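You operate a simulated robot arm through the tools that you are given. There is no shell and no other tool.

You run a simulated two-armed robot. Do the job below in one go: nothing can be reset, and whatever is moved stays where it is left.

Task
Pick up the round bottle from the top of the store cart with one hand, pass it to the other hand and put it on the top of the belt bench. Set down upright: round bottle.

Only the result counts: the job must be done as asked and must still hold three seconds after the hand-in. Knocking over, shifting, dropping, spilling or breaking anything else fails it.

Robot
Two 7-joint arms with two-finger parallel grippers on one trunk, on a base that moves. Base frame: it is fixed to the floor where the robot stands at the start and does not move with it; the origin is under the middle of the robot, x ahead of it, y to its left, z up. Readings come in cm, rad, newtons and seconds.
The left shoulder is at the start at [3, 11.9, 96], the right one opposite. With the tool pointing down near the work surface each hand reaches from about 28 to 68 cm from the robot's upright axis, wherever it stands, measured 20 degrees to its own side. Places, roughly: top of the belt bench [-210, -60, 80]. Payload 3.43 kg a hand.
The TCP of each hand is the grasp point between the finger pads, 3 cm short of the fingertips. In the tool frame z runs along the fingers and y along their closing line. Largest opening 9.4 cm; finger width 2.8, thickness 1; the body of the gripper, 5 by 9.6 cm, starts 5.5 cm behind the TCP.
Orientation is told as [roll, pitch, yaw] about the base's x, y, z axes, in that order, counted from this pose: with the fingers straight down and closing along the base's y, the tool's x points along the base's -x, its y along +y and its z along -z.

Tools
- The arms move only by the tool play_rows. It takes "left_steps", "right_steps" or both (then of equal length, played together; a hand with none holds still); each is a list of rows, each an object of numbers (a shift or turn left out is 0, a gripper value left out holds the last): "x", "y", "z": the shift along the tool's x, y, z in mm; "rx", "ry", "rz": the turn, a rotation vector about the tool's x, y, z in rad; "hand": the opening, from 0 (shut) to 1 (fully open). In form: [{"x": .., "y": .., "z": .., "rx": .., "ry": .., "rz": .., "hand": ..}, ...]. A call has 1 to 20 rows; each row shifts and turns the commanded pose from where the row before left it, along the tool's axes as they then stand. Each row takes 0.2 s and may step no farther than 5 cm and 0.15 rad from the row before; otherwise, or with a gripper value out of range, the whole call is refused. A pose out of reach is approached as far as the arm can. The call stops where the force on the tool passes 40 N (or 10 N more than at its start, if that is more) or the arm is blocked; 0.2 s more then pass. Each finger travels about 7.2 cm/s and halts on what it meets, pressing with about 24 N; the grip force reading is that of the motor and also rises with nothing between the fingers. The clock runs only during rows and for 0.2 s after the last one: add rows that do not move to give the fingers time. The reply holds the time, the measured pose of the TCP, the force on the tool along the base axes, the opening and the grip force, in the units named above and with some noise, with the torque about the TCP (base axes, N m) and any sound that the robot's microphone picked up, and new pictures: "views" is both (left out), scene, wrist or none (wrist: the cameras of the hands that moved).
- Cameras (640 x 400 px; columns grow to the right, rows downward): "scene" is now at [3.29, 2.14, 165.16]; the picture's right is [0.33, -0.94, 0.00], its down [-0.82, -0.29, -0.49] and it looks along [0.46, 0.16, -0.87] (base axes); focal length 268 px, centre (320, 200). "left" rides on the left gripper at [7.6, -1.4, -10.2] in its tool frame; the picture's right is [0.18, 0.98, 0.00], its down [-0.75, 0.14, -0.64] and it looks along [-0.63, 0.12, 0.77] (tool axes); focal length 243 px, centre (320, 200). "right" rides on the right gripper at [7.6, 1.4, -10.2] in its tool frame; the picture's right is [-0.18, 0.98, 0.00], its down [-0.75, -0.14, -0.64] and it looks along [-0.63, -0.12, 0.77] (tool axes); focal length 243 px, centre (320, 200). There is no depth. A picture from a camera that has moved, and an enlarged one, comes with that camera's place and axes in the base frame and with its lens.
- move_column(by): moves the trunk up (or, below 0, down) by that many cm; the arms and the scene camera ride with it, the base frame stays. It gives what a move gives, with no picture.
- drive_base(legs): drives the robot by 1 to 6 legs, each [ahead, turn to the left] in cm and rad, along the robot's own axes; the way and the turn of a leg run together, so that a leg with both is an arc; at most 150 cm and 3.142 rad a leg. The arms and the cameras ride along, it lands a little off, and it stops where it bumps. It gives what a move gives, and a new picture of the scene camera.
- turn_head(pan, tilt): turns the head with the scene camera to pan (to the left, within 2.496 rad either way) and tilt (down, from -0.506 to 1.204), counted from straight ahead of the robot. It gives what a move gives, and a new picture of the scene camera.
- inspect(camera, box): a new picture of the part [left, top, right, bottom] of that camera's present view, enlarged. It takes no simulated time.
- sign_off(): hands the job in; it is judged then, once.

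Nothing tells you exact positions but the pictures and the camera data. Unless the task says otherwise, let go and move clear before handing in.

The tools are called by a JSON object that holds its "method" and its "body". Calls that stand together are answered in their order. play_rows: Moves the arms, as the interface text tells. Its arguments: {"type":"object","properties":{"left_steps":{"type":"array"},"right_steps":{"type":"array"},"views":{"type":"string","enum":["both","scene","wrist","none"]}},"required":[]} The other tools are called the same way: move_column (by) moves the trunk up or down; drive_base (legs) drives the base; turn_head (pan, tilt) turns the head that bears the scene camera; inspect (camera, box) takes an enlarged picture of a part of a camera's view; sign_off () hands the job in.

At the start:

```text
time_s: 0.0
left_tcp_pos: [33.67, 26.76, 110.87]
left_tcp_rot: [-0.002, -0.002, 0.0]
left_wrist_force: [-0.8, -0.1, -0.7]
left_torque: [0.03, 0.0, 0.0]
left_opening: 9.4
left_grasp_force: 0.1
right_tcp_pos: [35.71, -6.35, 107.04]
right_tcp_rot: [0.001, 0.001, -0.002]
right_wrist_force: [0.8, 0.0, 0.0]
right_torque: [0.02, -0.02, -0.03]
right_opening: 9.38
right_grasp_force: 0.1
trunk travel left (down, up): [-22.5, 18.5]
robot x, y, heading: [0.19, -0.03, -0.001]
head pan, tilt (commanded): [0.337, 1.058]
```

scene: 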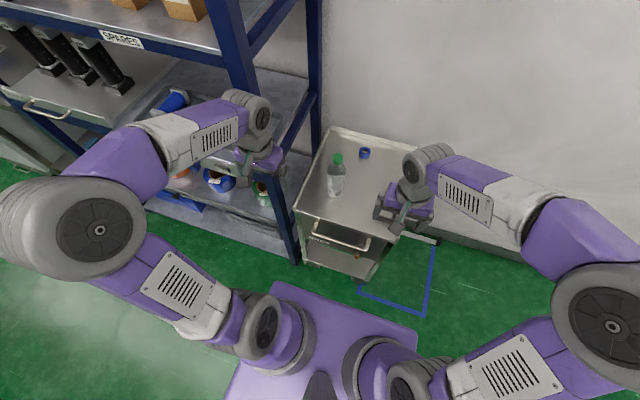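
right: 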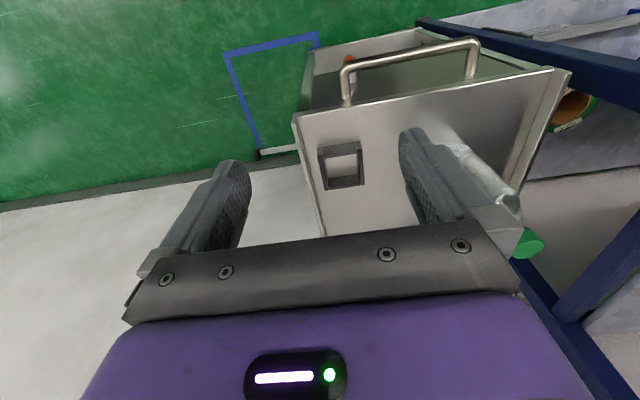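
left: 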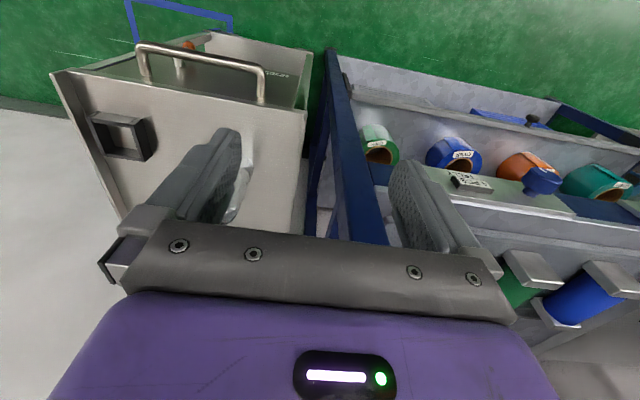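

The cart with the green-capped bottle stands ahead between my two hands, close to the shelf on the left. I'll enlarge the view to measure the bottle and the cart top.

{"method": "inspect", "body": {"camera": "scene", "box": [280, 110, 440, 210]}}

{"method": "inspect", "body": {"camera": "left", "box": [40, 20, 360, 220]}}

```text
4.00 times, centred on (360, 160) of scene
camera zoom: at [3.29, 2.14, 165.16], right [0.33, -0.94, 0.0], down [-0.82, -0.29, -0.49], along [0.46, 0.16, -0.87], focal length 1072 px, centre (160, 360)
```

zoom: 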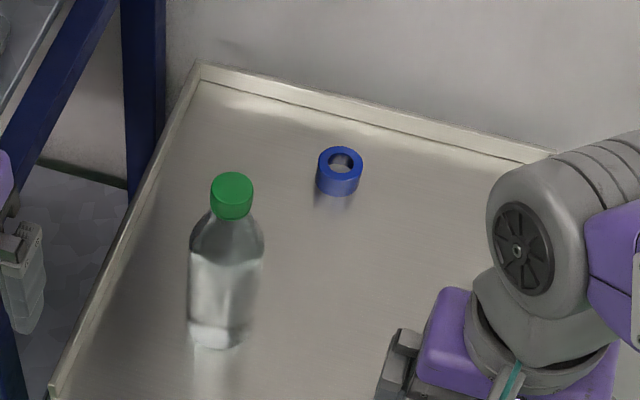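

```text
2.00 times, centred on (200, 120) of left
camera zoom: at [26.02, 25.26, 121.21], right [-0.18, 0.98, 0.0], down [0.75, 0.14, 0.64], along [0.63, 0.12, -0.77], focal length 485 px, centre (560, 360)
```

zoom: 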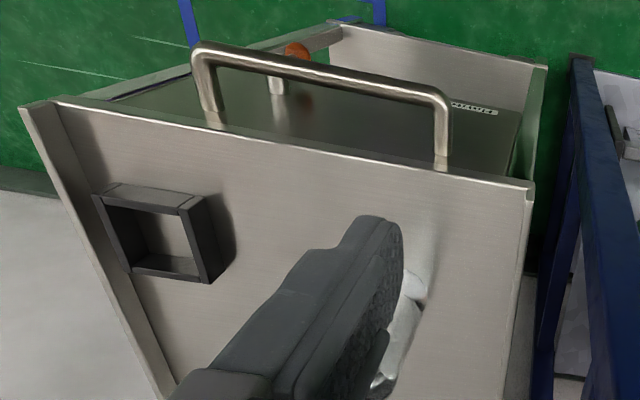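

The bottle stands at about [52, 14] on the cart top, which is near z 82, and its cap reaches about z 103.5. Before moving I'll look around for the route to the belt bench.

{"method": "turn_head", "body": {"pan": 2.4, "tilt": 0.5}}

{"method": "turn_head", "body": {"pan": -2.45, "tilt": 0.5}}

{"method": "turn_head", "body": {"pan": -1.4, "tilt": 0.6}}

{"method": "turn_head", "body": {"pan": 1.4, "tilt": 0.6}}

```text
time_s: 2.0
left_tcp_pos: [33.65, 26.83, 111.01]
left_tcp_rot: [0.001, -0.001, 0.001]
left_wrist_force: [-0.1, 0.1, 0.3]
left_torque: [-0.03, 0.0, 0.02]
left_opening: 9.42
left_grasp_force: 0.1
right_tcp_pos: [35.89, -6.43, 106.95]
right_tcp_rot: [0.0, 0.001, -0.001]
right_wrist_force: [0.1, -0.2, -0.5]
right_torque: [0.02, 0.01, 0.0]
right_opening: 9.41
right_grasp_force: 0.0
trunk travel left (down, up): [-22.5, 18.5]
robot x, y, heading: [-0.15, 0.1, 0.002]
head pan, tilt (commanded): [2.4, 0.499]
camera scene: at [-9.63, 6.11, 169.66], right [0.68, 0.74, 0.0], down [0.35, -0.32, -0.88], along [-0.65, 0.59, -0.48], focal length 268 px, centre (320, 200)
```

scene: 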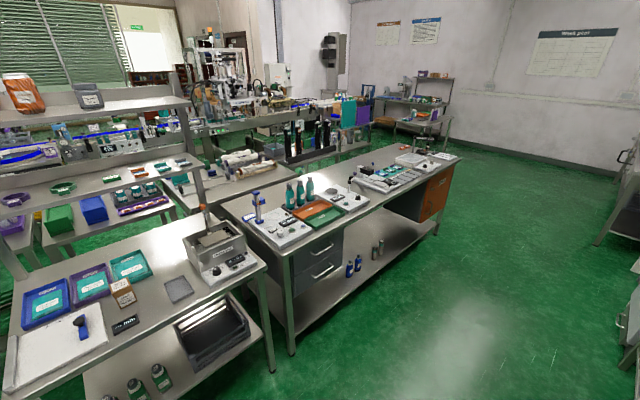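

```text
time_s: 5.8
left_tcp_pos: [33.57, 26.87, 110.9]
left_tcp_rot: [0.0, 0.0, -0.001]
left_wrist_force: [-0.1, 0.0, 1.3]
left_torque: [-0.02, -0.04, -0.01]
left_opening: 9.39
left_grasp_force: 0.1
right_tcp_pos: [35.8, -6.4, 107.08]
right_tcp_rot: [0.0, 0.0, -0.001]
right_wrist_force: [0.4, 0.2, 0.9]
right_torque: [0.0, 0.01, -0.01]
right_opening: 9.41
right_grasp_force: 0.0
trunk travel left (down, up): [-22.5, 18.5]
robot x, y, heading: [-0.04, 0.02, 0.002]
head pan, tilt (commanded): [-2.45, 0.499]
camera scene: at [-9.94, -5.84, 169.66], right [-0.64, 0.77, 0.0], down [0.37, 0.31, -0.88], along [-0.68, -0.56, -0.48], focal length 268 px, centre (320, 200)
```

scene: 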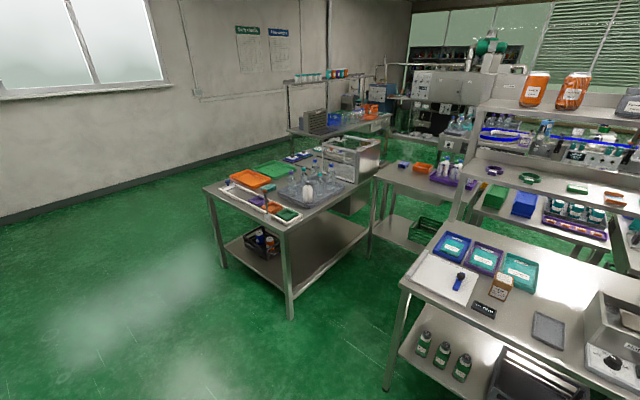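

```text
time_s: 7.1
left_tcp_pos: [33.64, 26.84, 110.96]
left_tcp_rot: [0.0, 0.0, 0.001]
left_wrist_force: [0.0, -0.1, -0.7]
left_torque: [-0.01, 0.0, 0.0]
left_opening: 9.39
left_grasp_force: 0.0
right_tcp_pos: [35.72, -6.3, 107.13]
right_tcp_rot: [0.001, 0.0, 0.0]
right_wrist_force: [-0.5, 0.4, -0.4]
right_torque: [-0.03, -0.02, 0.0]
right_opening: 9.39
right_grasp_force: 0.1
trunk travel left (down, up): [-22.5, 18.5]
robot x, y, heading: [-0.09, -0.07, -0.003]
head pan, tilt (commanded): [-1.4, 0.6]
camera scene: at [-1.43, -8.75, 168.75], right [-0.99, -0.17, 0.0], down [-0.1, 0.56, -0.83], along [0.14, -0.81, -0.56], focal length 268 px, centre (320, 200)
```

scene: 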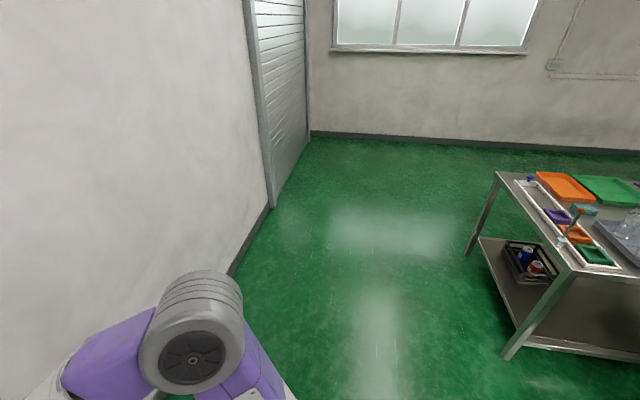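

```text
time_s: 9.6
left_tcp_pos: [33.68, 26.79, 110.8]
left_tcp_rot: [0.0, -0.001, 0.001]
left_wrist_force: [-0.3, -0.2, -0.2]
left_torque: [0.01, -0.01, -0.01]
left_opening: 9.39
left_grasp_force: 0.0
right_tcp_pos: [35.76, -6.32, 107.0]
right_tcp_rot: [0.001, 0.0, 0.0]
right_wrist_force: [-0.1, -0.3, 0.3]
right_torque: [-0.02, 0.04, -0.01]
right_opening: 9.37
right_grasp_force: 0.1
trunk travel left (down, up): [-22.5, 18.5]
robot x, y, heading: [0.17, -0.12, -0.003]
head pan, tilt (commanded): [1.4, 0.6]
camera scene: at [-1.42, 8.67, 168.75], right [0.99, -0.17, 0.0], down [-0.1, -0.56, -0.83], along [0.14, 0.81, -0.56], focal length 268 px, centre (320, 200)
```

scene: 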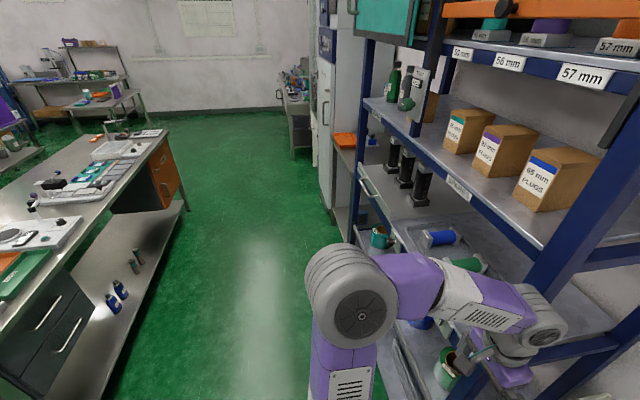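

The belt bench should appear right of centre in the view behind me to the right. I'll turn the head back there and enlarge that area.

{"method": "turn_head", "body": {"pan": -2.45, "tilt": 0.45}}

{"method": "inspect", "body": {"camera": "scene", "box": [320, 100, 560, 250]}}

{"method": "inspect", "body": {"camera": "scene", "box": [180, 120, 420, 270]}}

```text
time_s: 12.8
left_tcp_pos: [33.56, 26.74, 110.89]
left_tcp_rot: [-0.001, 0.0, 0.003]
left_wrist_force: [-0.3, 0.2, 0.0]
left_torque: [0.01, 0.01, -0.01]
left_opening: 9.39
left_grasp_force: 0.0
right_tcp_pos: [35.77, -6.35, 107.14]
right_tcp_rot: [-0.001, 0.0, -0.001]
right_wrist_force: [-0.4, 0.4, 0.4]
right_torque: [0.03, -0.01, 0.04]
right_opening: 9.39
right_grasp_force: 0.0
trunk travel left (down, up): [-22.5, 18.5]
robot x, y, heading: [0.39, -0.03, 0.002]
head pan, tilt (commanded): [-2.45, 0.45]
camera scene: at [-10.01, -5.9, 170.11], right [-0.64, 0.77, 0.0], down [0.34, 0.28, -0.9], along [-0.69, -0.57, -0.44], focal length 268 px, centre (320, 200)
```

scene: 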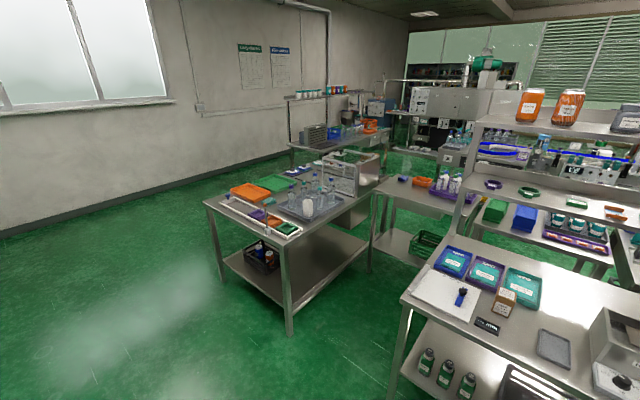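

```text
2.67 times, centred on (440, 175) of scene
camera zoom: at [-10.01, -5.9, 170.11], right [-0.64, 0.77, 0.0], down [0.34, 0.28, -0.9], along [-0.69, -0.57, -0.44], focal length 715 px, centre (0, 267)
```

zoom: 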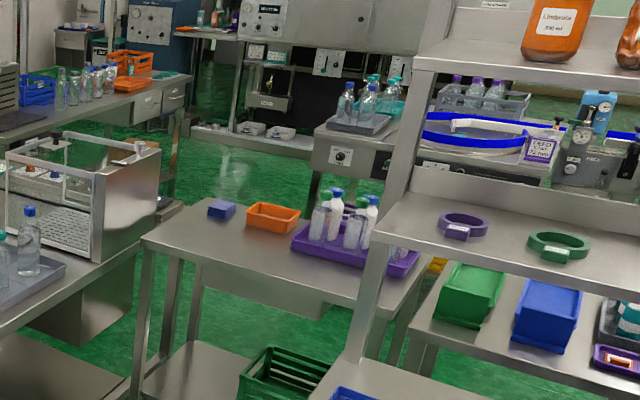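

```text
2.67 times, centred on (300, 195) of scene
camera zoom: at [-10.01, -5.9, 170.11], right [-0.64, 0.77, 0.0], down [0.34, 0.28, -0.9], along [-0.69, -0.57, -0.44], focal length 715 px, centre (373, 213)
```

zoom: 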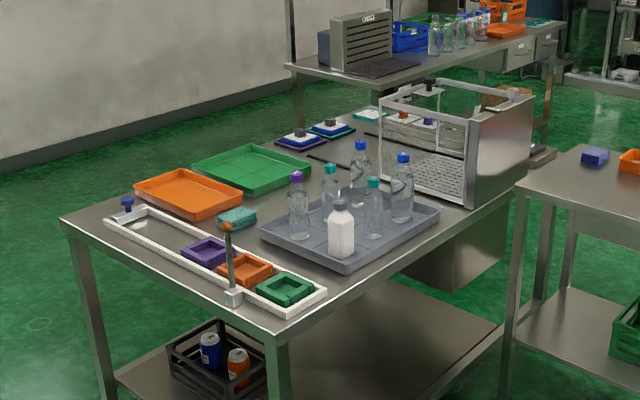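

By position the belt bench is the table with the orange box and purple tray, and it sits behind a gap between two other tables. I'll look down at my own base to learn its width before planning the drive.

{"method": "turn_head", "body": {"pan": -1.57, "tilt": 1.2}}

{"method": "turn_head", "body": {"pan": 1.57, "tilt": 1.2}}

{"method": "turn_head", "body": {"pan": 0.0, "tilt": 1.2}}

{"method": "turn_head", "body": {"pan": -2.4, "tilt": 1.0}}

```text
time_s: 13.9
left_tcp_pos: [33.61, 26.74, 110.97]
left_tcp_rot: [-0.001, 0.0, 0.0]
left_wrist_force: [-0.5, -0.1, -0.5]
left_torque: [0.01, 0.0, -0.01]
left_opening: 9.41
left_grasp_force: 0.1
right_tcp_pos: [35.83, -6.34, 107.08]
right_tcp_rot: [0.0, 0.0, 0.0]
right_wrist_force: [0.3, -0.2, -0.2]
right_torque: [-0.02, -0.01, 0.0]
right_opening: 9.41
right_grasp_force: 0.0
trunk travel left (down, up): [-22.5, 18.5]
robot x, y, heading: [0.04, 0.21, -0.006]
head pan, tilt (commanded): [-1.571, 1.201]
camera scene: at [-2.94, -5.64, 164.29], right [-1.0, 0.0, 0.0], down [0.0, 0.93, -0.36], along [0.0, -0.36, -0.93], focal length 268 px, centre (320, 200)
```

scene: 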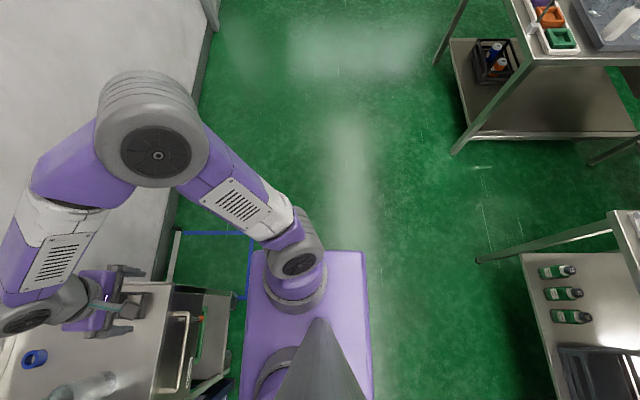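

```text
time_s: 16.6
left_tcp_pos: [33.57, 26.79, 110.97]
left_tcp_rot: [-0.001, 0.001, -0.001]
left_wrist_force: [-0.9, 0.5, 0.1]
left_torque: [0.0, 0.0, 0.0]
left_opening: 9.4
left_grasp_force: 0.0
right_tcp_pos: [35.81, -6.36, 106.93]
right_tcp_rot: [0.0, 0.0, 0.0]
right_wrist_force: [0.3, -0.6, -0.3]
right_torque: [0.02, -0.02, 0.02]
right_opening: 9.4
right_grasp_force: 0.1
trunk travel left (down, up): [-22.5, 18.5]
robot x, y, heading: [0.11, 0.09, 0.001]
head pan, tilt (commanded): [1.571, 1.201]
camera scene: at [-2.93, 5.55, 164.29], right [1.0, 0.0, 0.0], down [0.0, -0.93, -0.36], along [0.0, 0.36, -0.93], focal length 268 px, centre (320, 200)
```

scene: 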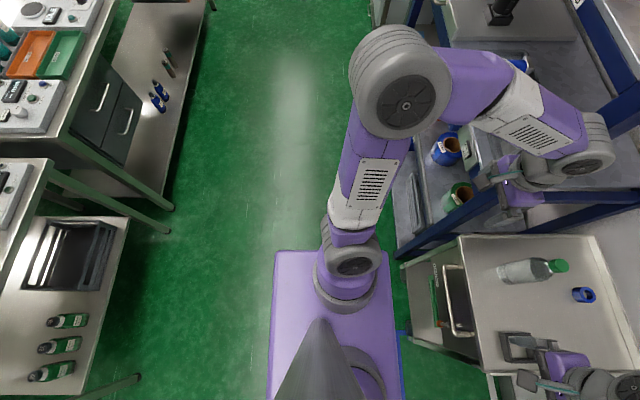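

```text
time_s: 18.3
left_tcp_pos: [33.6, 26.74, 110.97]
left_tcp_rot: [0.0, 0.0, 0.0]
left_wrist_force: [0.5, 0.3, 0.7]
left_torque: [0.03, -0.04, -0.02]
left_opening: 9.39
left_grasp_force: 0.1
right_tcp_pos: [35.75, -6.43, 107.05]
right_tcp_rot: [0.0, 0.001, 0.001]
right_wrist_force: [0.1, -0.3, 0.1]
right_torque: [0.0, -0.03, 0.01]
right_opening: 9.41
right_grasp_force: 0.1
trunk travel left (down, up): [-22.5, 18.5]
robot x, y, heading: [-0.55, -0.08, 0.001]
head pan, tilt (commanded): [0.0, 1.201]
camera scene: at [2.66, -0.03, 164.29], right [0.0, -1.0, 0.0], down [-0.93, 0.0, -0.36], along [0.36, 0.0, -0.93], focal length 268 px, centre (320, 200)
```

scene: 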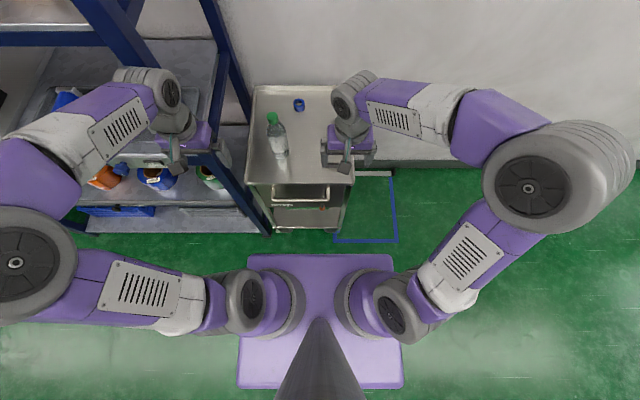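

```text
time_s: 20.5
left_tcp_pos: [33.54, 26.8, 110.96]
left_tcp_rot: [0.0, -0.001, 0.0]
left_wrist_force: [0.2, -0.7, 0.8]
left_torque: [-0.04, -0.04, -0.02]
left_opening: 9.4
left_grasp_force: 0.0
right_tcp_pos: [35.83, -6.39, 107.0]
right_tcp_rot: [0.0, 0.001, 0.001]
right_wrist_force: [-0.3, -0.7, 0.4]
right_torque: [0.02, 0.0, -0.01]
right_opening: 9.43
right_grasp_force: 0.0
trunk travel left (down, up): [-22.5, 18.5]
robot x, y, heading: [-0.02, 0.14, 0.001]
head pan, tilt (commanded): [-2.4, 1.0]
camera scene: at [-8.06, -4.75, 165.55], right [-0.68, 0.74, 0.0], down [0.62, 0.57, -0.54], along [-0.4, -0.37, -0.84], focal length 268 px, centre (320, 200)
```

scene: 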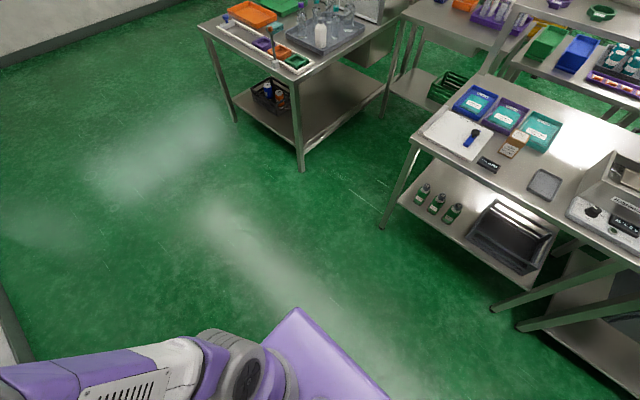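

My arms' elbows stand up high, so I'm narrow, and the gap of about 70 cm between the tables should take me. I'll back off 10 cm from the cart for a comfortable tilted grasp, then aim the head at the bottle.

{"method": "drive_base", "body": {"legs": [[-10, 0]]}}

{"method": "turn_head", "body": {"pan": 0.25, "tilt": 0.9}}

{"method": "inspect", "body": {"camera": "scene", "box": [240, 120, 400, 220]}}

```text
time_s: 21.6
left_tcp_pos: [23.84, 26.68, 110.96]
left_tcp_rot: [0.0, -0.002, -0.004]
left_wrist_force: [-0.4, 1.0, 0.0]
left_torque: [0.01, 0.01, -0.02]
left_opening: 9.41
left_grasp_force: 0.1
right_tcp_pos: [25.85, -6.4, 107.08]
right_tcp_rot: [0.0, -0.001, -0.005]
right_wrist_force: [-0.4, 0.7, 0.0]
right_torque: [0.0, -0.02, -0.01]
right_opening: 9.4
right_grasp_force: 0.0
trunk travel left (down, up): [-22.5, 18.5]
robot x, y, heading: [-9.72, 0.04, -0.002]
head pan, tilt (commanded): [-2.4, 1.0]
camera scene: at [-18.04, -4.7, 165.54], right [-0.67, 0.74, 0.0], down [0.62, 0.57, -0.54], along [-0.4, -0.36, -0.84], focal length 268 px, centre (320, 200)
```

scene: 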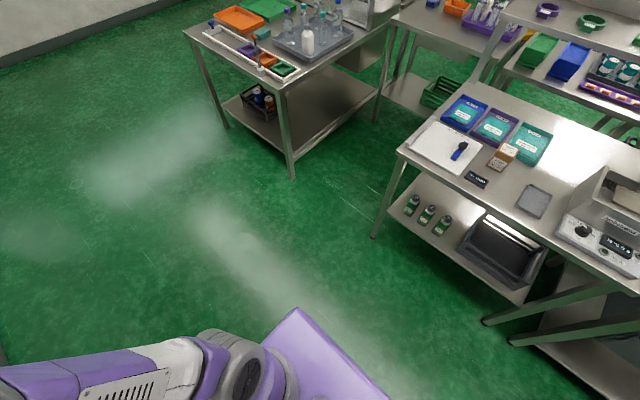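

```text
time_s: 24.0
left_tcp_pos: [23.79, 26.66, 110.84]
left_tcp_rot: [0.0, 0.0, -0.002]
left_wrist_force: [-0.1, 0.0, 0.0]
left_torque: [0.02, -0.02, 0.0]
left_opening: 9.39
left_grasp_force: 0.0
right_tcp_pos: [25.95, -6.57, 107.04]
right_tcp_rot: [0.0, 0.001, -0.005]
right_wrist_force: [0.1, -0.1, -1.1]
right_torque: [-0.02, 0.0, 0.0]
right_opening: 9.39
right_grasp_force: 0.0
trunk travel left (down, up): [-22.5, 18.5]
robot x, y, heading: [-9.76, -0.06, -0.002]
head pan, tilt (commanded): [0.25, 0.901]
camera scene: at [-5.46, 1.82, 166.27], right [0.24, -0.97, 0.0], down [-0.76, -0.19, -0.62], along [0.6, 0.15, -0.78], focal length 268 px, centre (320, 200)
```

scene: 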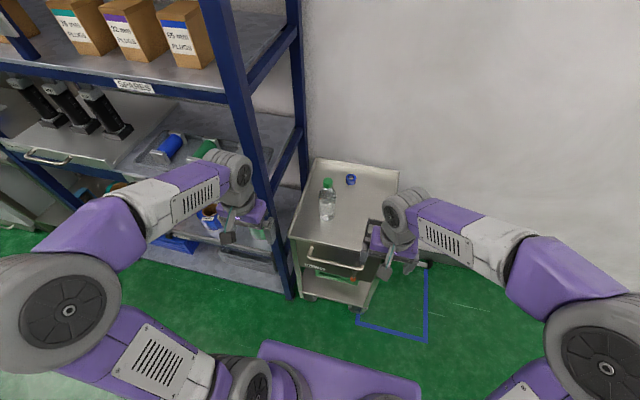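

```text
4.00 times, centred on (320, 170) of scene
camera zoom: at [-5.46, 1.82, 166.27], right [0.24, -0.97, 0.0], down [-0.76, -0.19, -0.62], along [0.6, 0.15, -0.78], focal length 1072 px, centre (320, 320)
```

zoom: 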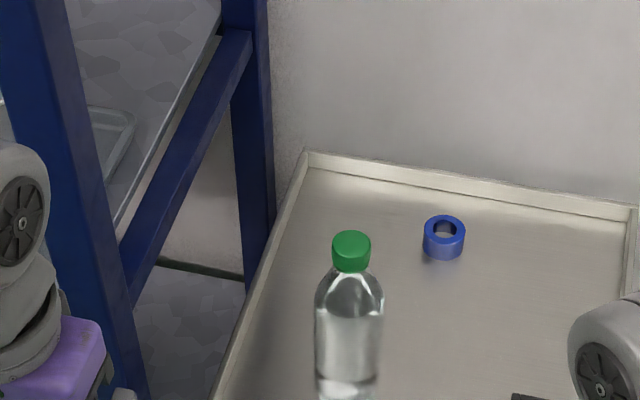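

I need a second viewpoint to fix the bottle's distance, so I'll take the left wrist camera's view.

{"method": "inspect", "body": {"camera": "left", "box": [0, 0, 640, 400]}}

{"method": "inspect", "body": {"camera": "right", "box": [0, 0, 640, 400]}}

```text
1.00 times, centred on (320, 200) of left (not enlarged: the box is as wide or as high as the picture)
camera zoom: at [16.25, 25.19, 121.21], right [-0.18, 0.98, 0.0], down [0.75, 0.14, 0.64], along [0.63, 0.12, -0.77], focal length 243 px, centre (320, 200)
```

zoom: 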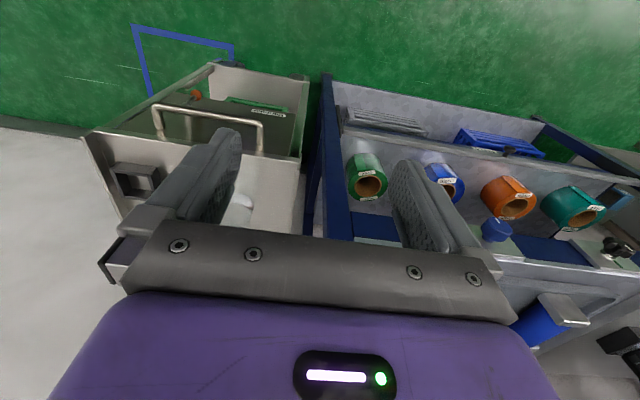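

```text
1.00 times, centred on (320, 200) of right (not enlarged: the box is as wide or as high as the picture)
camera zoom: at [18.33, -5.04, 117.19], right [0.19, 0.98, 0.0], down [0.75, -0.14, 0.64], along [0.63, -0.12, -0.77], focal length 243 px, centre (320, 200)
```

zoom: 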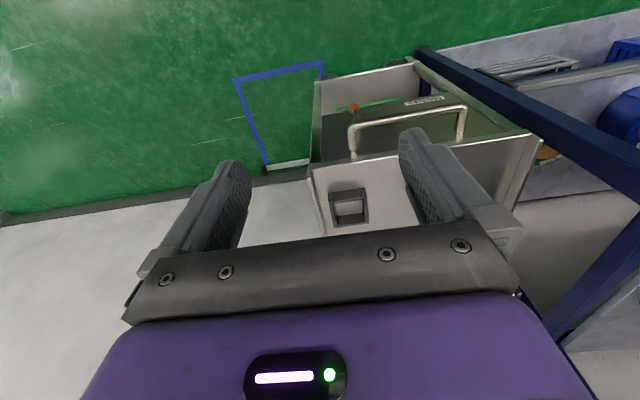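

The bottle is hidden behind a finger here. I'll bring the left hand in line with the bottle, above it and short of it, with the right hand moved aside. Then I'll tilt the left tool forward to get a clear view.

{"method": "play_rows", "body": {"left_steps": [{"x": -33, "y": -26, "z": -2}, {"x": -33, "y": -26, "z": -2}, {"x": -33, "y": -26, "z": -2}, {"x": -33, "y": -26, "z": -2}, {"x": -30, "y": -23, "z": -2}, {"ry": -0.131}, {"ry": -0.131}, {"ry": -0.131}, {"ry": -0.131}, {"ry": -0.131}, {"ry": -0.131}, {"ry": -0.131}, {"ry": -0.131}, {}], "right_steps": [{"y": -22, "z": -12}, {"y": -22, "z": -12}, {"y": -22, "z": -12}, {"y": -22, "z": -12}, {"y": -22, "z": -12}, {}, {}, {}, {}, {}, {}, {}, {}, {}], "views": "both"}}

```text
time_s: 27.0
left_tcp_pos: [39.94, 13.87, 111.88]
left_tcp_rot: [0.002, -1.048, -0.003]
left_wrist_force: [0.4, 0.2, -0.2]
left_torque: [0.0, 0.01, -0.02]
left_opening: 9.42
left_grasp_force: 0.1
right_tcp_pos: [25.9, -17.4, 113.26]
right_tcp_rot: [-0.001, 0.001, -0.004]
right_wrist_force: [-0.3, -0.7, 0.6]
right_torque: [0.0, -0.02, 0.04]
right_opening: 9.41
right_grasp_force: 0.0
trunk travel left (down, up): [-22.5, 18.5]
robot x, y, heading: [-9.81, 0.23, -0.002]
head pan, tilt (commanded): [0.25, 0.901]
camera scene: at [-5.47, 1.81, 166.27], right [0.24, -0.97, 0.0], down [-0.76, -0.19, -0.62], along [0.6, 0.15, -0.78], focal length 268 px, centre (320, 200)
camera right: at [18.27, -15.97, 123.41], right [0.19, 0.98, 0.0], down [0.75, -0.14, 0.64], along [0.63, -0.12, -0.77], focal length 243 px, centre (320, 200)
camera left: at [27.31, 12.38, 110.49], right [-0.09, 0.98, -0.16], down [-0.18, 0.14, 0.97], along [0.98, 0.11, 0.16], focal length 243 px, centre (320, 200)
```

scene: 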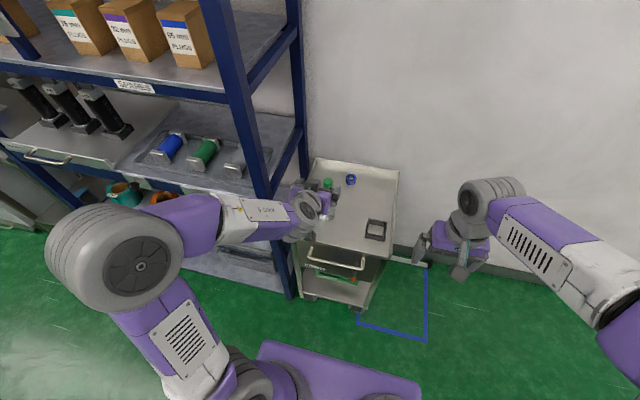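
right: 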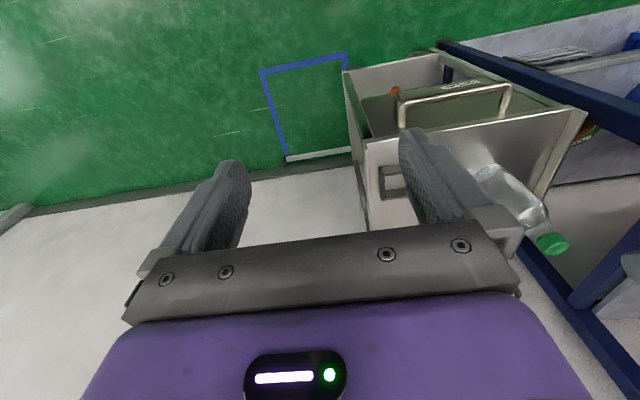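
left: 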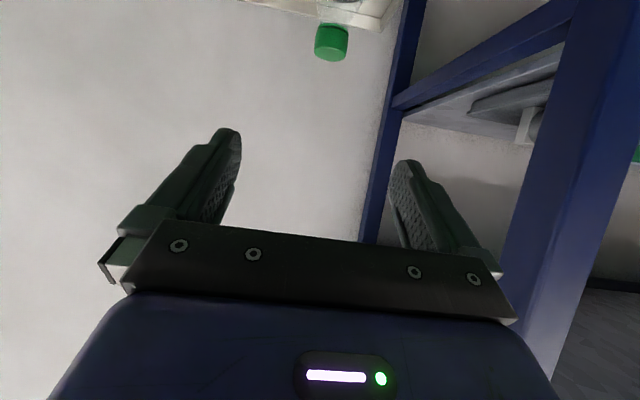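

Triangulating the left and right wrist views puts the cap at about [54.1, 14, 99], so the cart top is near z 78. I'll enlarge the cap in both wrist pictures to refine this.

{"method": "inspect", "body": {"camera": "left", "box": [260, 0, 420, 100]}}

{"method": "inspect", "body": {"camera": "right", "box": [460, 150, 620, 250]}}

{"method": "inspect", "body": {"camera": "scene", "box": [280, 150, 440, 250]}}

```text
4.00 times, centred on (340, 50) of left
camera zoom: at [27.31, 12.38, 110.49], right [-0.09, 0.98, -0.16], down [-0.18, 0.14, 0.97], along [0.98, 0.11, 0.16], focal length 970 px, centre (240, 800)
```

zoom: 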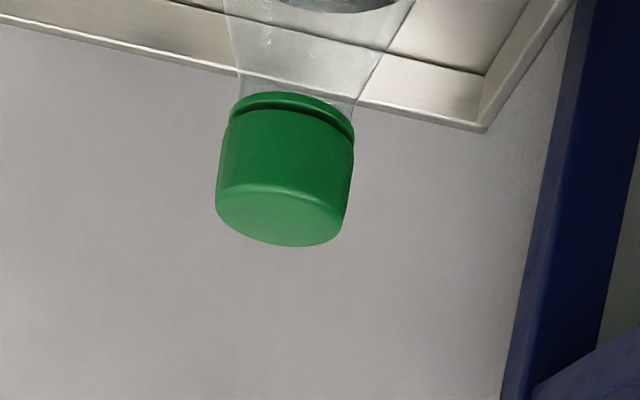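

```text
4.00 times, centred on (540, 200) of right
camera zoom: at [18.27, -15.97, 123.41], right [0.19, 0.98, 0.0], down [0.75, -0.14, 0.64], along [0.63, -0.12, -0.77], focal length 970 px, centre (-560, 200)
```

zoom: 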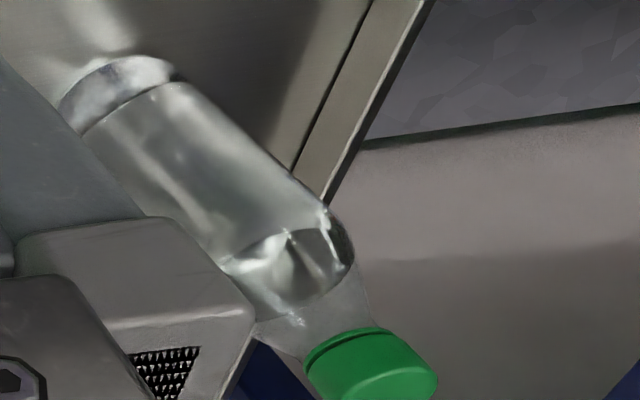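

```text
4.00 times, centred on (360, 200) of scene
camera zoom: at [-5.47, 1.81, 166.27], right [0.24, -0.97, 0.0], down [-0.76, -0.19, -0.62], along [0.6, 0.15, -0.78], focal length 1072 px, centre (160, 200)
```

zoom: 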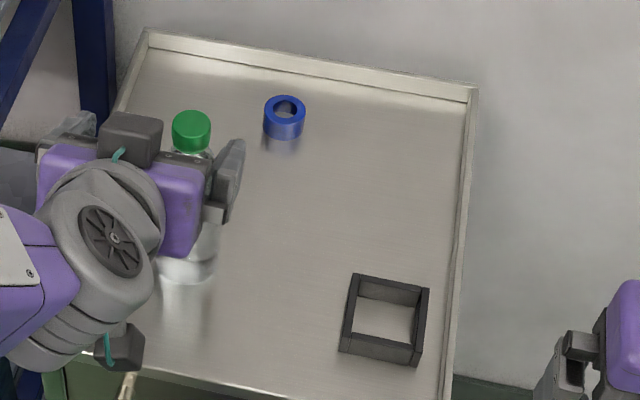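

The axis of the bottle is near [53.6, 14.1], with the base at about z 79 and the cap top at about 100.7. I'll lower the tilted left hand to grasp height, still short of the bottle, and check before closing in.

{"method": "play_rows", "body": {"left_steps": [{"x": 30.9, "y": 0.4, "z": 26.2}, {"x": 30.9, "y": 0.4, "z": 26.2}, {"x": 30.9, "y": 0.4, "z": 26.2}, {"x": 30.9, "y": 0.4, "z": 26.2}, {"x": 30.9, "y": 0.4, "z": 26.2}, {"x": 30.9, "y": 0.4, "z": 26.2}, {}], "views": "both"}}

{"method": "inspect", "body": {"camera": "right", "box": [340, 40, 640, 260]}}

```text
time_s: 28.6
left_tcp_pos: [44.06, 13.89, 90.81]
left_tcp_rot: [0.003, -1.045, -0.004]
left_wrist_force: [0.3, 0.1, 0.4]
left_torque: [-0.02, 0.05, 0.02]
left_opening: 9.42
left_grasp_force: 0.0
left hand out of reach, approached as far as the arm can: row 6
right_tcp_pos: [25.91, -17.57, 113.17]
right_tcp_rot: [0.0, 0.001, -0.004]
right_wrist_force: [-0.5, -0.1, 0.1]
right_torque: [-0.03, 0.01, 0.03]
right_opening: 9.4
right_grasp_force: 0.1
trunk travel left (down, up): [-22.5, 18.5]
robot x, y, heading: [-9.94, 0.03, 0.002]
head pan, tilt (commanded): [0.25, 0.901]
camera scene: at [-5.4, 1.78, 166.27], right [0.24, -0.97, 0.0], down [-0.76, -0.19, -0.62], along [0.6, 0.15, -0.78], focal length 268 px, centre (320, 200)
camera left: at [31.33, 12.53, 89.48], right [-0.09, 0.98, -0.16], down [-0.18, 0.14, 0.97], along [0.98, 0.12, 0.16], focal length 243 px, centre (320, 200)
```

scene: 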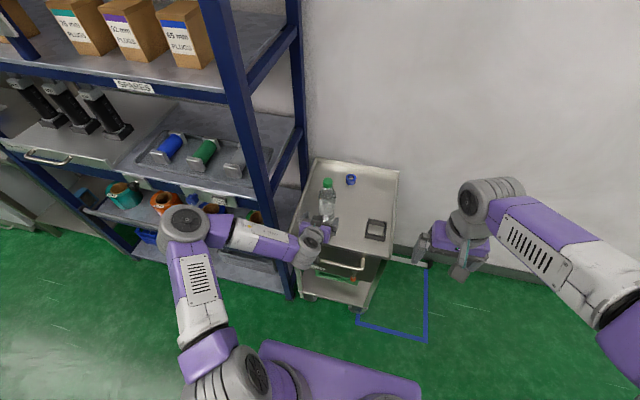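
left: 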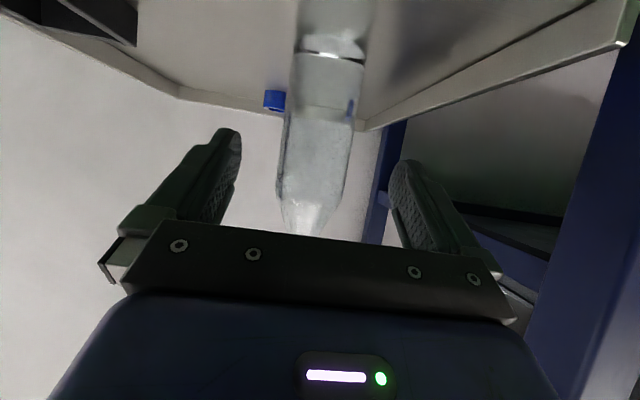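

```text
1.82 times, centred on (490, 150) of right
camera zoom: at [18.32, -16.01, 123.4], right [0.19, 0.98, 0.0], down [0.75, -0.14, 0.64], along [0.63, -0.12, -0.77], focal length 441 px, centre (11, 291)
```

zoom: 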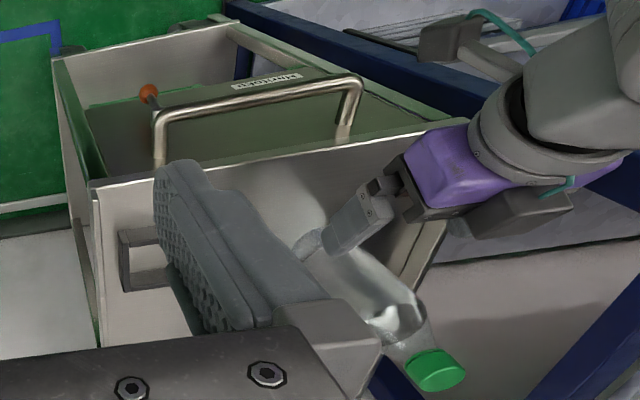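

The left hand is well centred on the bottle but ran out of downward reach at z 90.8. I'll lower the trunk 3 cm to bring it to grasp height.

{"method": "move_column", "body": {"by": -3}}

```text
time_s: 29.4
left_tcp_pos: [44.05, 14.02, 87.83]
left_tcp_rot: [0.002, -1.046, -0.004]
left_wrist_force: [-0.3, 0.8, -0.5]
left_torque: [0.01, -0.03, 0.01]
left_opening: 9.39
left_grasp_force: 0.0
right_tcp_pos: [25.89, -17.38, 110.21]
right_tcp_rot: [0.001, -0.001, -0.004]
right_wrist_force: [-0.2, -0.3, -1.2]
right_torque: [-0.03, -0.02, 0.02]
right_opening: 9.4
right_grasp_force: 0.0
trunk travel left (down, up): [-19.5, 21.5]
robot x, y, heading: [-9.79, 0.07, -0.003]
head pan, tilt (commanded): [0.25, 0.901]
```

{"method": "play_rows", "body": {"left_steps": [{"x": -5, "z": 8.7}, {"x": -5, "z": 8.7}], "views": "wrist"}}

```text
time_s: 29.9
left_tcp_pos: [46.11, 13.95, 87.66]
left_tcp_rot: [-0.001, -1.046, -0.001]
left_wrist_force: [0.4, 0.7, 0.4]
left_torque: [0.01, -0.01, 0.0]
left_opening: 9.4
left_grasp_force: 0.1
right_tcp_pos: [25.82, -17.48, 110.28]
right_tcp_rot: [0.001, 0.0, -0.004]
right_wrist_force: [0.1, -1.2, 0.1]
right_torque: [0.02, 0.04, 0.0]
right_opening: 9.42
right_grasp_force: 0.0
trunk travel left (down, up): [-19.5, 21.5]
robot x, y, heading: [-9.97, 0.19, -0.002]
head pan, tilt (commanded): [0.25, 0.901]
camera left: at [33.36, 12.55, 86.4], right [-0.09, 0.98, -0.16], down [-0.18, 0.14, 0.97], along [0.98, 0.12, 0.16], focal length 243 px, centre (320, 200)
```

left: 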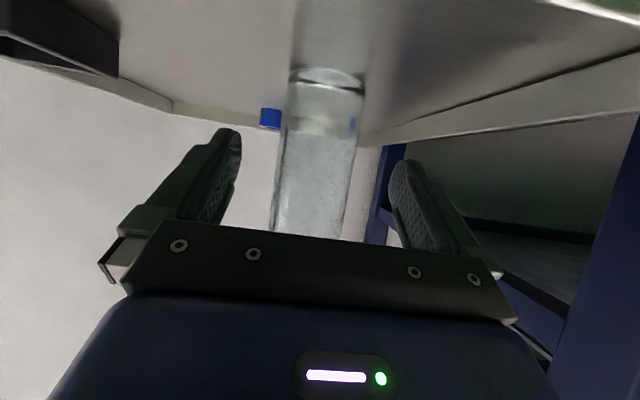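

Centred and tracking well, so I'm advancing around the bottle body.

{"method": "play_rows", "body": {"left_steps": [{"x": -8.4, "z": 14.5}, {"x": -8.4, "z": 14.5}, {"x": -8.4, "z": 14.5}, {"x": -8.4, "z": 14.5}, {}], "views": "both"}}

{"method": "inspect", "body": {"camera": "scene", "box": [280, 150, 400, 250]}}

{"method": "inspect", "body": {"camera": "right", "box": [400, 80, 640, 280]}}

```text
time_s: 31.1
left_tcp_pos: [52.94, 13.93, 87.84]
left_tcp_rot: [-0.001, -1.045, -0.003]
left_wrist_force: [0.2, 1.4, 0.2]
left_torque: [-0.01, 0.02, 0.02]
left_opening: 9.38
left_grasp_force: 0.1
right_tcp_pos: [25.75, -17.41, 110.26]
right_tcp_rot: [-0.001, 0.0, -0.004]
right_wrist_force: [-0.1, 0.1, 1.3]
right_torque: [-0.01, -0.01, -0.01]
right_opening: 9.39
right_grasp_force: 0.0
trunk travel left (down, up): [-19.5, 21.5]
robot x, y, heading: [-9.56, -0.2, -0.007]
head pan, tilt (commanded): [0.25, 0.901]
camera scene: at [-5.48, 1.83, 163.27], right [0.24, -0.97, 0.0], down [-0.76, -0.19, -0.62], along [0.6, 0.15, -0.78], focal length 268 px, centre (320, 200)
camera left: at [40.19, 12.41, 86.63], right [-0.09, 0.98, -0.16], down [-0.18, 0.14, 0.97], along [0.98, 0.12, 0.16], focal length 243 px, centre (320, 200)
```

scene: 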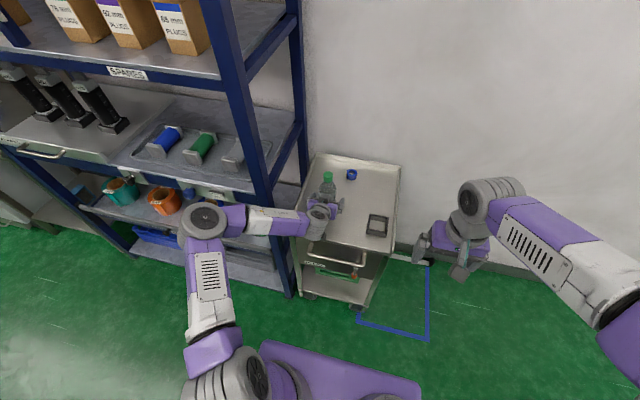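
left: 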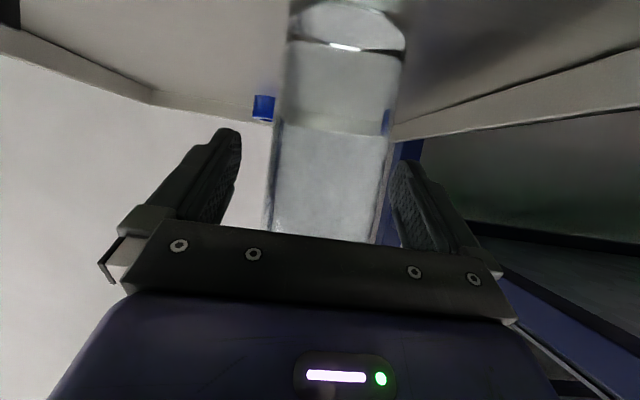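

```text
4.00 times, centred on (340, 200) of scene
camera zoom: at [-5.48, 1.83, 163.27], right [0.24, -0.97, 0.0], down [-0.76, -0.19, -0.62], along [0.6, 0.15, -0.78], focal length 1072 px, centre (240, 200)
```

zoom: 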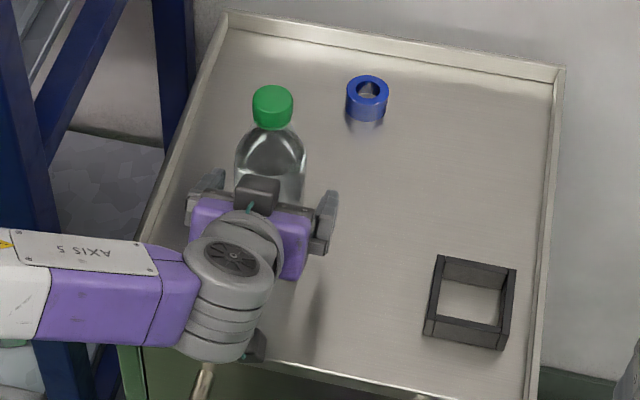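

```text
2.00 times, centred on (520, 180) of right
camera zoom: at [18.26, -15.96, 120.41], right [0.19, 0.98, 0.0], down [0.75, -0.14, 0.64], along [0.63, -0.12, -0.77], focal length 485 px, centre (-80, 240)
```

zoom: 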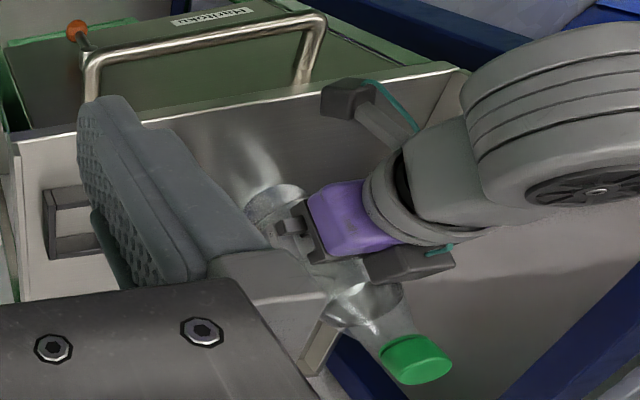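

The fingers straddle the bottle body cleanly, with clearance on every side. I'm closing the left gripper.

{"method": "play_rows", "body": {"left_steps": [{"hand": 0}, {"hand": 0}, {"hand": 0}, {"hand": 0}, {"hand": 0}], "views": "both"}}

```text
time_s: 32.4
left_tcp_pos: [52.81, 13.94, 87.92]
left_tcp_rot: [0.0, -1.047, -0.002]
left_wrist_force: [0.3, 1.1, 0.9]
left_torque: [0.01, -0.09, 0.02]
left_opening: 6.75
left_grasp_force: 24.6
right_tcp_pos: [25.89, -17.34, 110.31]
right_tcp_rot: [-0.001, 0.0, -0.004]
right_wrist_force: [0.5, 0.3, 0.1]
right_torque: [0.04, -0.01, 0.0]
right_opening: 9.41
right_grasp_force: 0.0
trunk travel left (down, up): [-19.5, 21.5]
robot x, y, heading: [-9.8, -0.02, -0.003]
head pan, tilt (commanded): [0.25, 0.901]
camera scene: at [-5.46, 1.85, 163.27], right [0.24, -0.97, 0.0], down [-0.76, -0.19, -0.62], along [0.6, 0.15, -0.78], focal length 268 px, centre (320, 200)
camera left: at [40.19, 12.43, 86.63], right [-0.09, 0.98, -0.16], down [-0.18, 0.14, 0.97], along [0.98, 0.12, 0.16], focal length 243 px, centre (320, 200)
```

scene: 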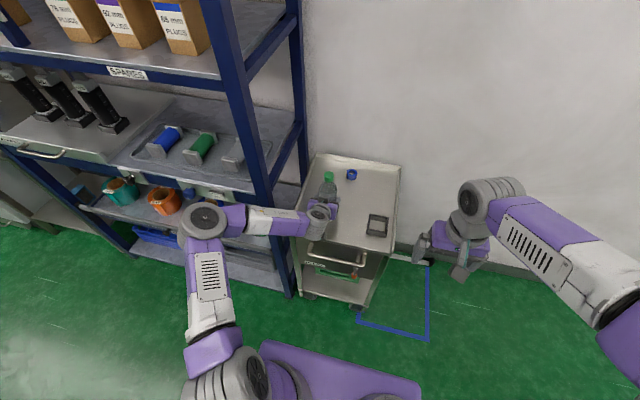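
left: 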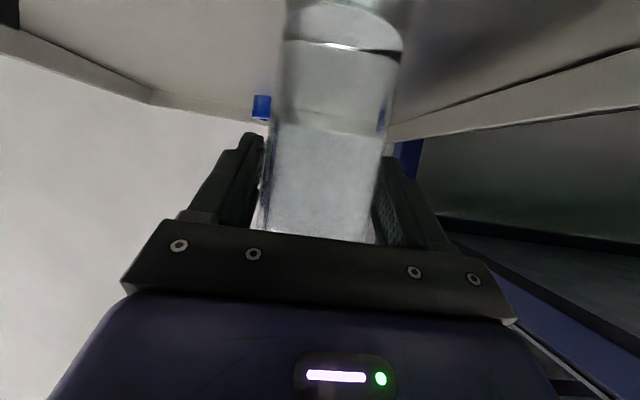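

The bottle is held with an opening of 6.75 cm and 24.6 N of grip. I'm lifting it straight up off the cart.

{"method": "play_rows", "body": {"left_steps": [{"x": -8.7, "z": -5}, {"x": -17.3, "z": -10}, {"x": -26, "z": -15}, {"x": -26, "z": -15}, {"x": -26, "z": -15}, {"x": -26, "z": -15}, {}], "views": "both"}}

```text
time_s: 34.0
left_tcp_pos: [52.68, 13.7, 102.55]
left_tcp_rot: [0.0, -1.044, -0.003]
left_wrist_force: [1.0, -0.5, -4.6]
left_torque: [0.0, 0.1, 0.04]
left_opening: 6.71
left_grasp_force: 24.0
right_tcp_pos: [25.99, -17.23, 110.41]
right_tcp_rot: [0.0, 0.001, -0.003]
right_wrist_force: [-1.2, -0.3, 0.9]
right_torque: [-0.04, 0.01, -0.01]
right_opening: 9.41
right_grasp_force: 0.1
trunk travel left (down, up): [-19.5, 21.5]
robot x, y, heading: [-9.87, -0.25, -0.006]
head pan, tilt (commanded): [0.25, 0.901]
camera scene: at [-5.36, 1.86, 163.26], right [0.24, -0.97, 0.0], down [-0.76, -0.19, -0.62], along [0.6, 0.15, -0.78], focal length 268 px, centre (320, 200)
camera left: at [40.06, 12.29, 101.2], right [-0.09, 0.98, -0.16], down [-0.18, 0.14, 0.97], along [0.98, 0.12, 0.16], focal length 243 px, centre (320, 200)
```

scene: 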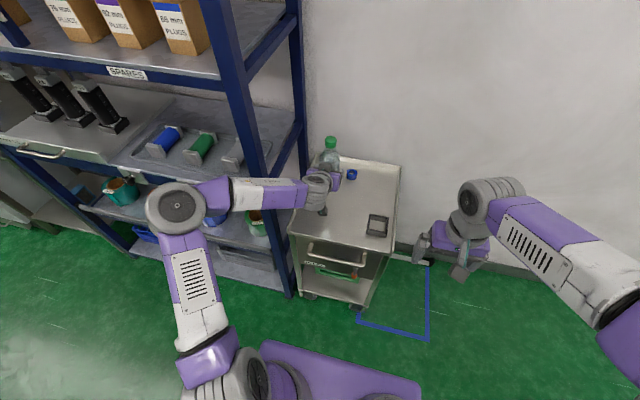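
left: 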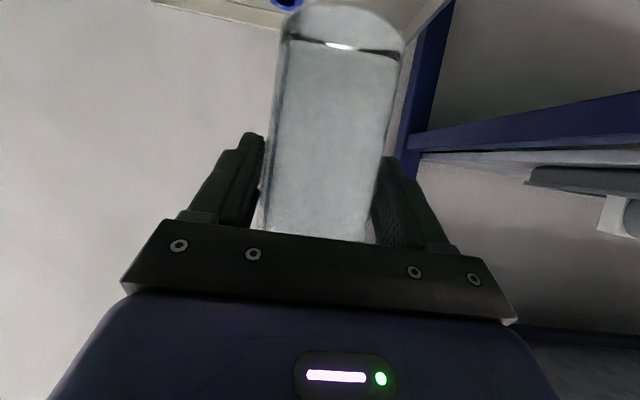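

Lifted cleanly, and the bottle weighs about half a kilogram. I'm backing away from the cart into open floor for the handover.

{"method": "drive_base", "body": {"legs": [[-25, 0]]}}

```text
time_s: 35.8
left_tcp_pos: [27.37, 13.69, 102.65]
left_tcp_rot: [-0.002, -1.046, -0.003]
left_wrist_force: [0.6, 0.2, -5.2]
left_torque: [-0.02, 0.11, -0.01]
left_opening: 6.71
left_grasp_force: 24.5
right_tcp_pos: [0.55, -17.34, 110.37]
right_tcp_rot: [-0.001, 0.0, -0.004]
right_wrist_force: [-0.4, 0.4, -0.1]
right_torque: [-0.02, -0.03, 0.04]
right_opening: 9.41
right_grasp_force: 0.1
trunk travel left (down, up): [-19.5, 21.5]
robot x, y, heading: [-35.4, 0.37, -0.0]
head pan, tilt (commanded): [0.25, 0.901]
camera scene: at [-30.76, 1.94, 163.27], right [0.24, -0.97, 0.0], down [-0.76, -0.19, -0.62], along [0.6, 0.15, -0.78], focal length 268 px, centre (320, 200)
```

scene: 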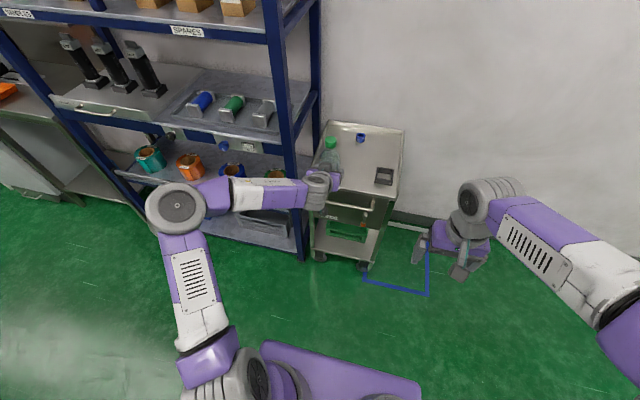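

I'm now clear of the cart. I'll bring the bottle in front of my chest where both hands can reach it.

{"method": "play_rows", "body": {"left_steps": [{"x": 10.4, "y": -21.4, "z": -18}, {"x": 10.4, "y": -21.4, "z": -18}, {"x": 10.4, "y": -21.4, "z": -18}, {"x": 10.4, "y": -21.4, "z": -18}, {"x": 10.4, "y": -21.4, "z": -18}, {}], "views": "both"}}

{"method": "inspect", "body": {"camera": "right", "box": [0, 0, 640, 400]}}

```text
time_s: 37.2
left_tcp_pos: [16.99, 3.08, 102.28]
left_tcp_rot: [0.002, -1.044, -0.004]
left_wrist_force: [0.0, 0.4, -5.4]
left_torque: [0.01, 0.08, 0.0]
left_opening: 6.68
left_grasp_force: 23.7
right_tcp_pos: [0.59, -17.28, 110.26]
right_tcp_rot: [0.0, 0.001, -0.006]
right_wrist_force: [1.1, -0.7, 0.1]
right_torque: [-0.05, -0.02, 0.0]
right_opening: 9.41
right_grasp_force: 0.1
trunk travel left (down, up): [-19.5, 21.5]
robot x, y, heading: [-35.15, 0.43, -0.004]
head pan, tilt (commanded): [0.25, 0.901]
camera scene: at [-30.64, 1.98, 163.27], right [0.24, -0.97, 0.0], down [-0.76, -0.19, -0.62], along [0.6, 0.15, -0.78], focal length 268 px, centre (320, 200)
camera left: at [4.32, 1.61, 100.89], right [-0.09, 0.98, -0.16], down [-0.18, 0.14, 0.97], along [0.98, 0.12, 0.16], focal length 243 px, centre (320, 200)
```

scene: 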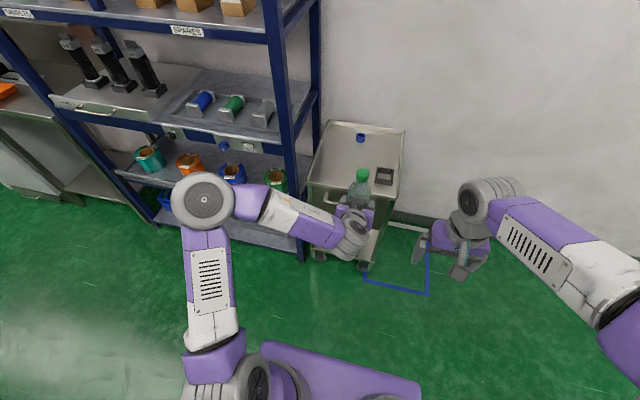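
left: 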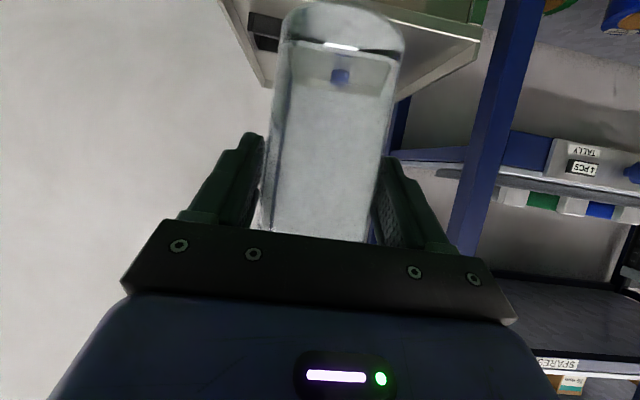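

```text
1.00 times, centred on (320, 200) of right (not enlarged: the box is as wide or as high as the picture)
camera zoom: at [-6.95, -15.86, 120.4], right [0.19, 0.98, 0.0], down [0.75, -0.14, 0.64], along [0.63, -0.12, -0.77], focal length 243 px, centre (320, 200)
```

zoom: 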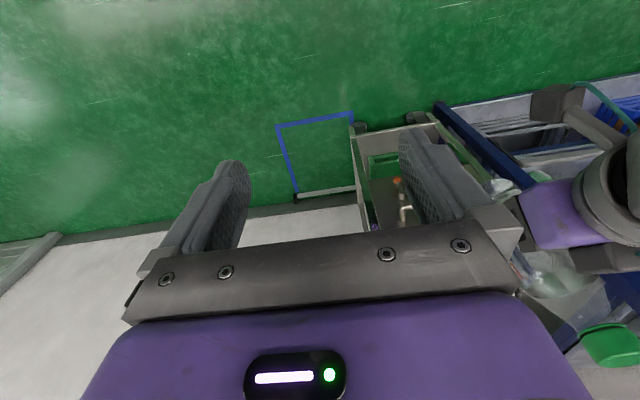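

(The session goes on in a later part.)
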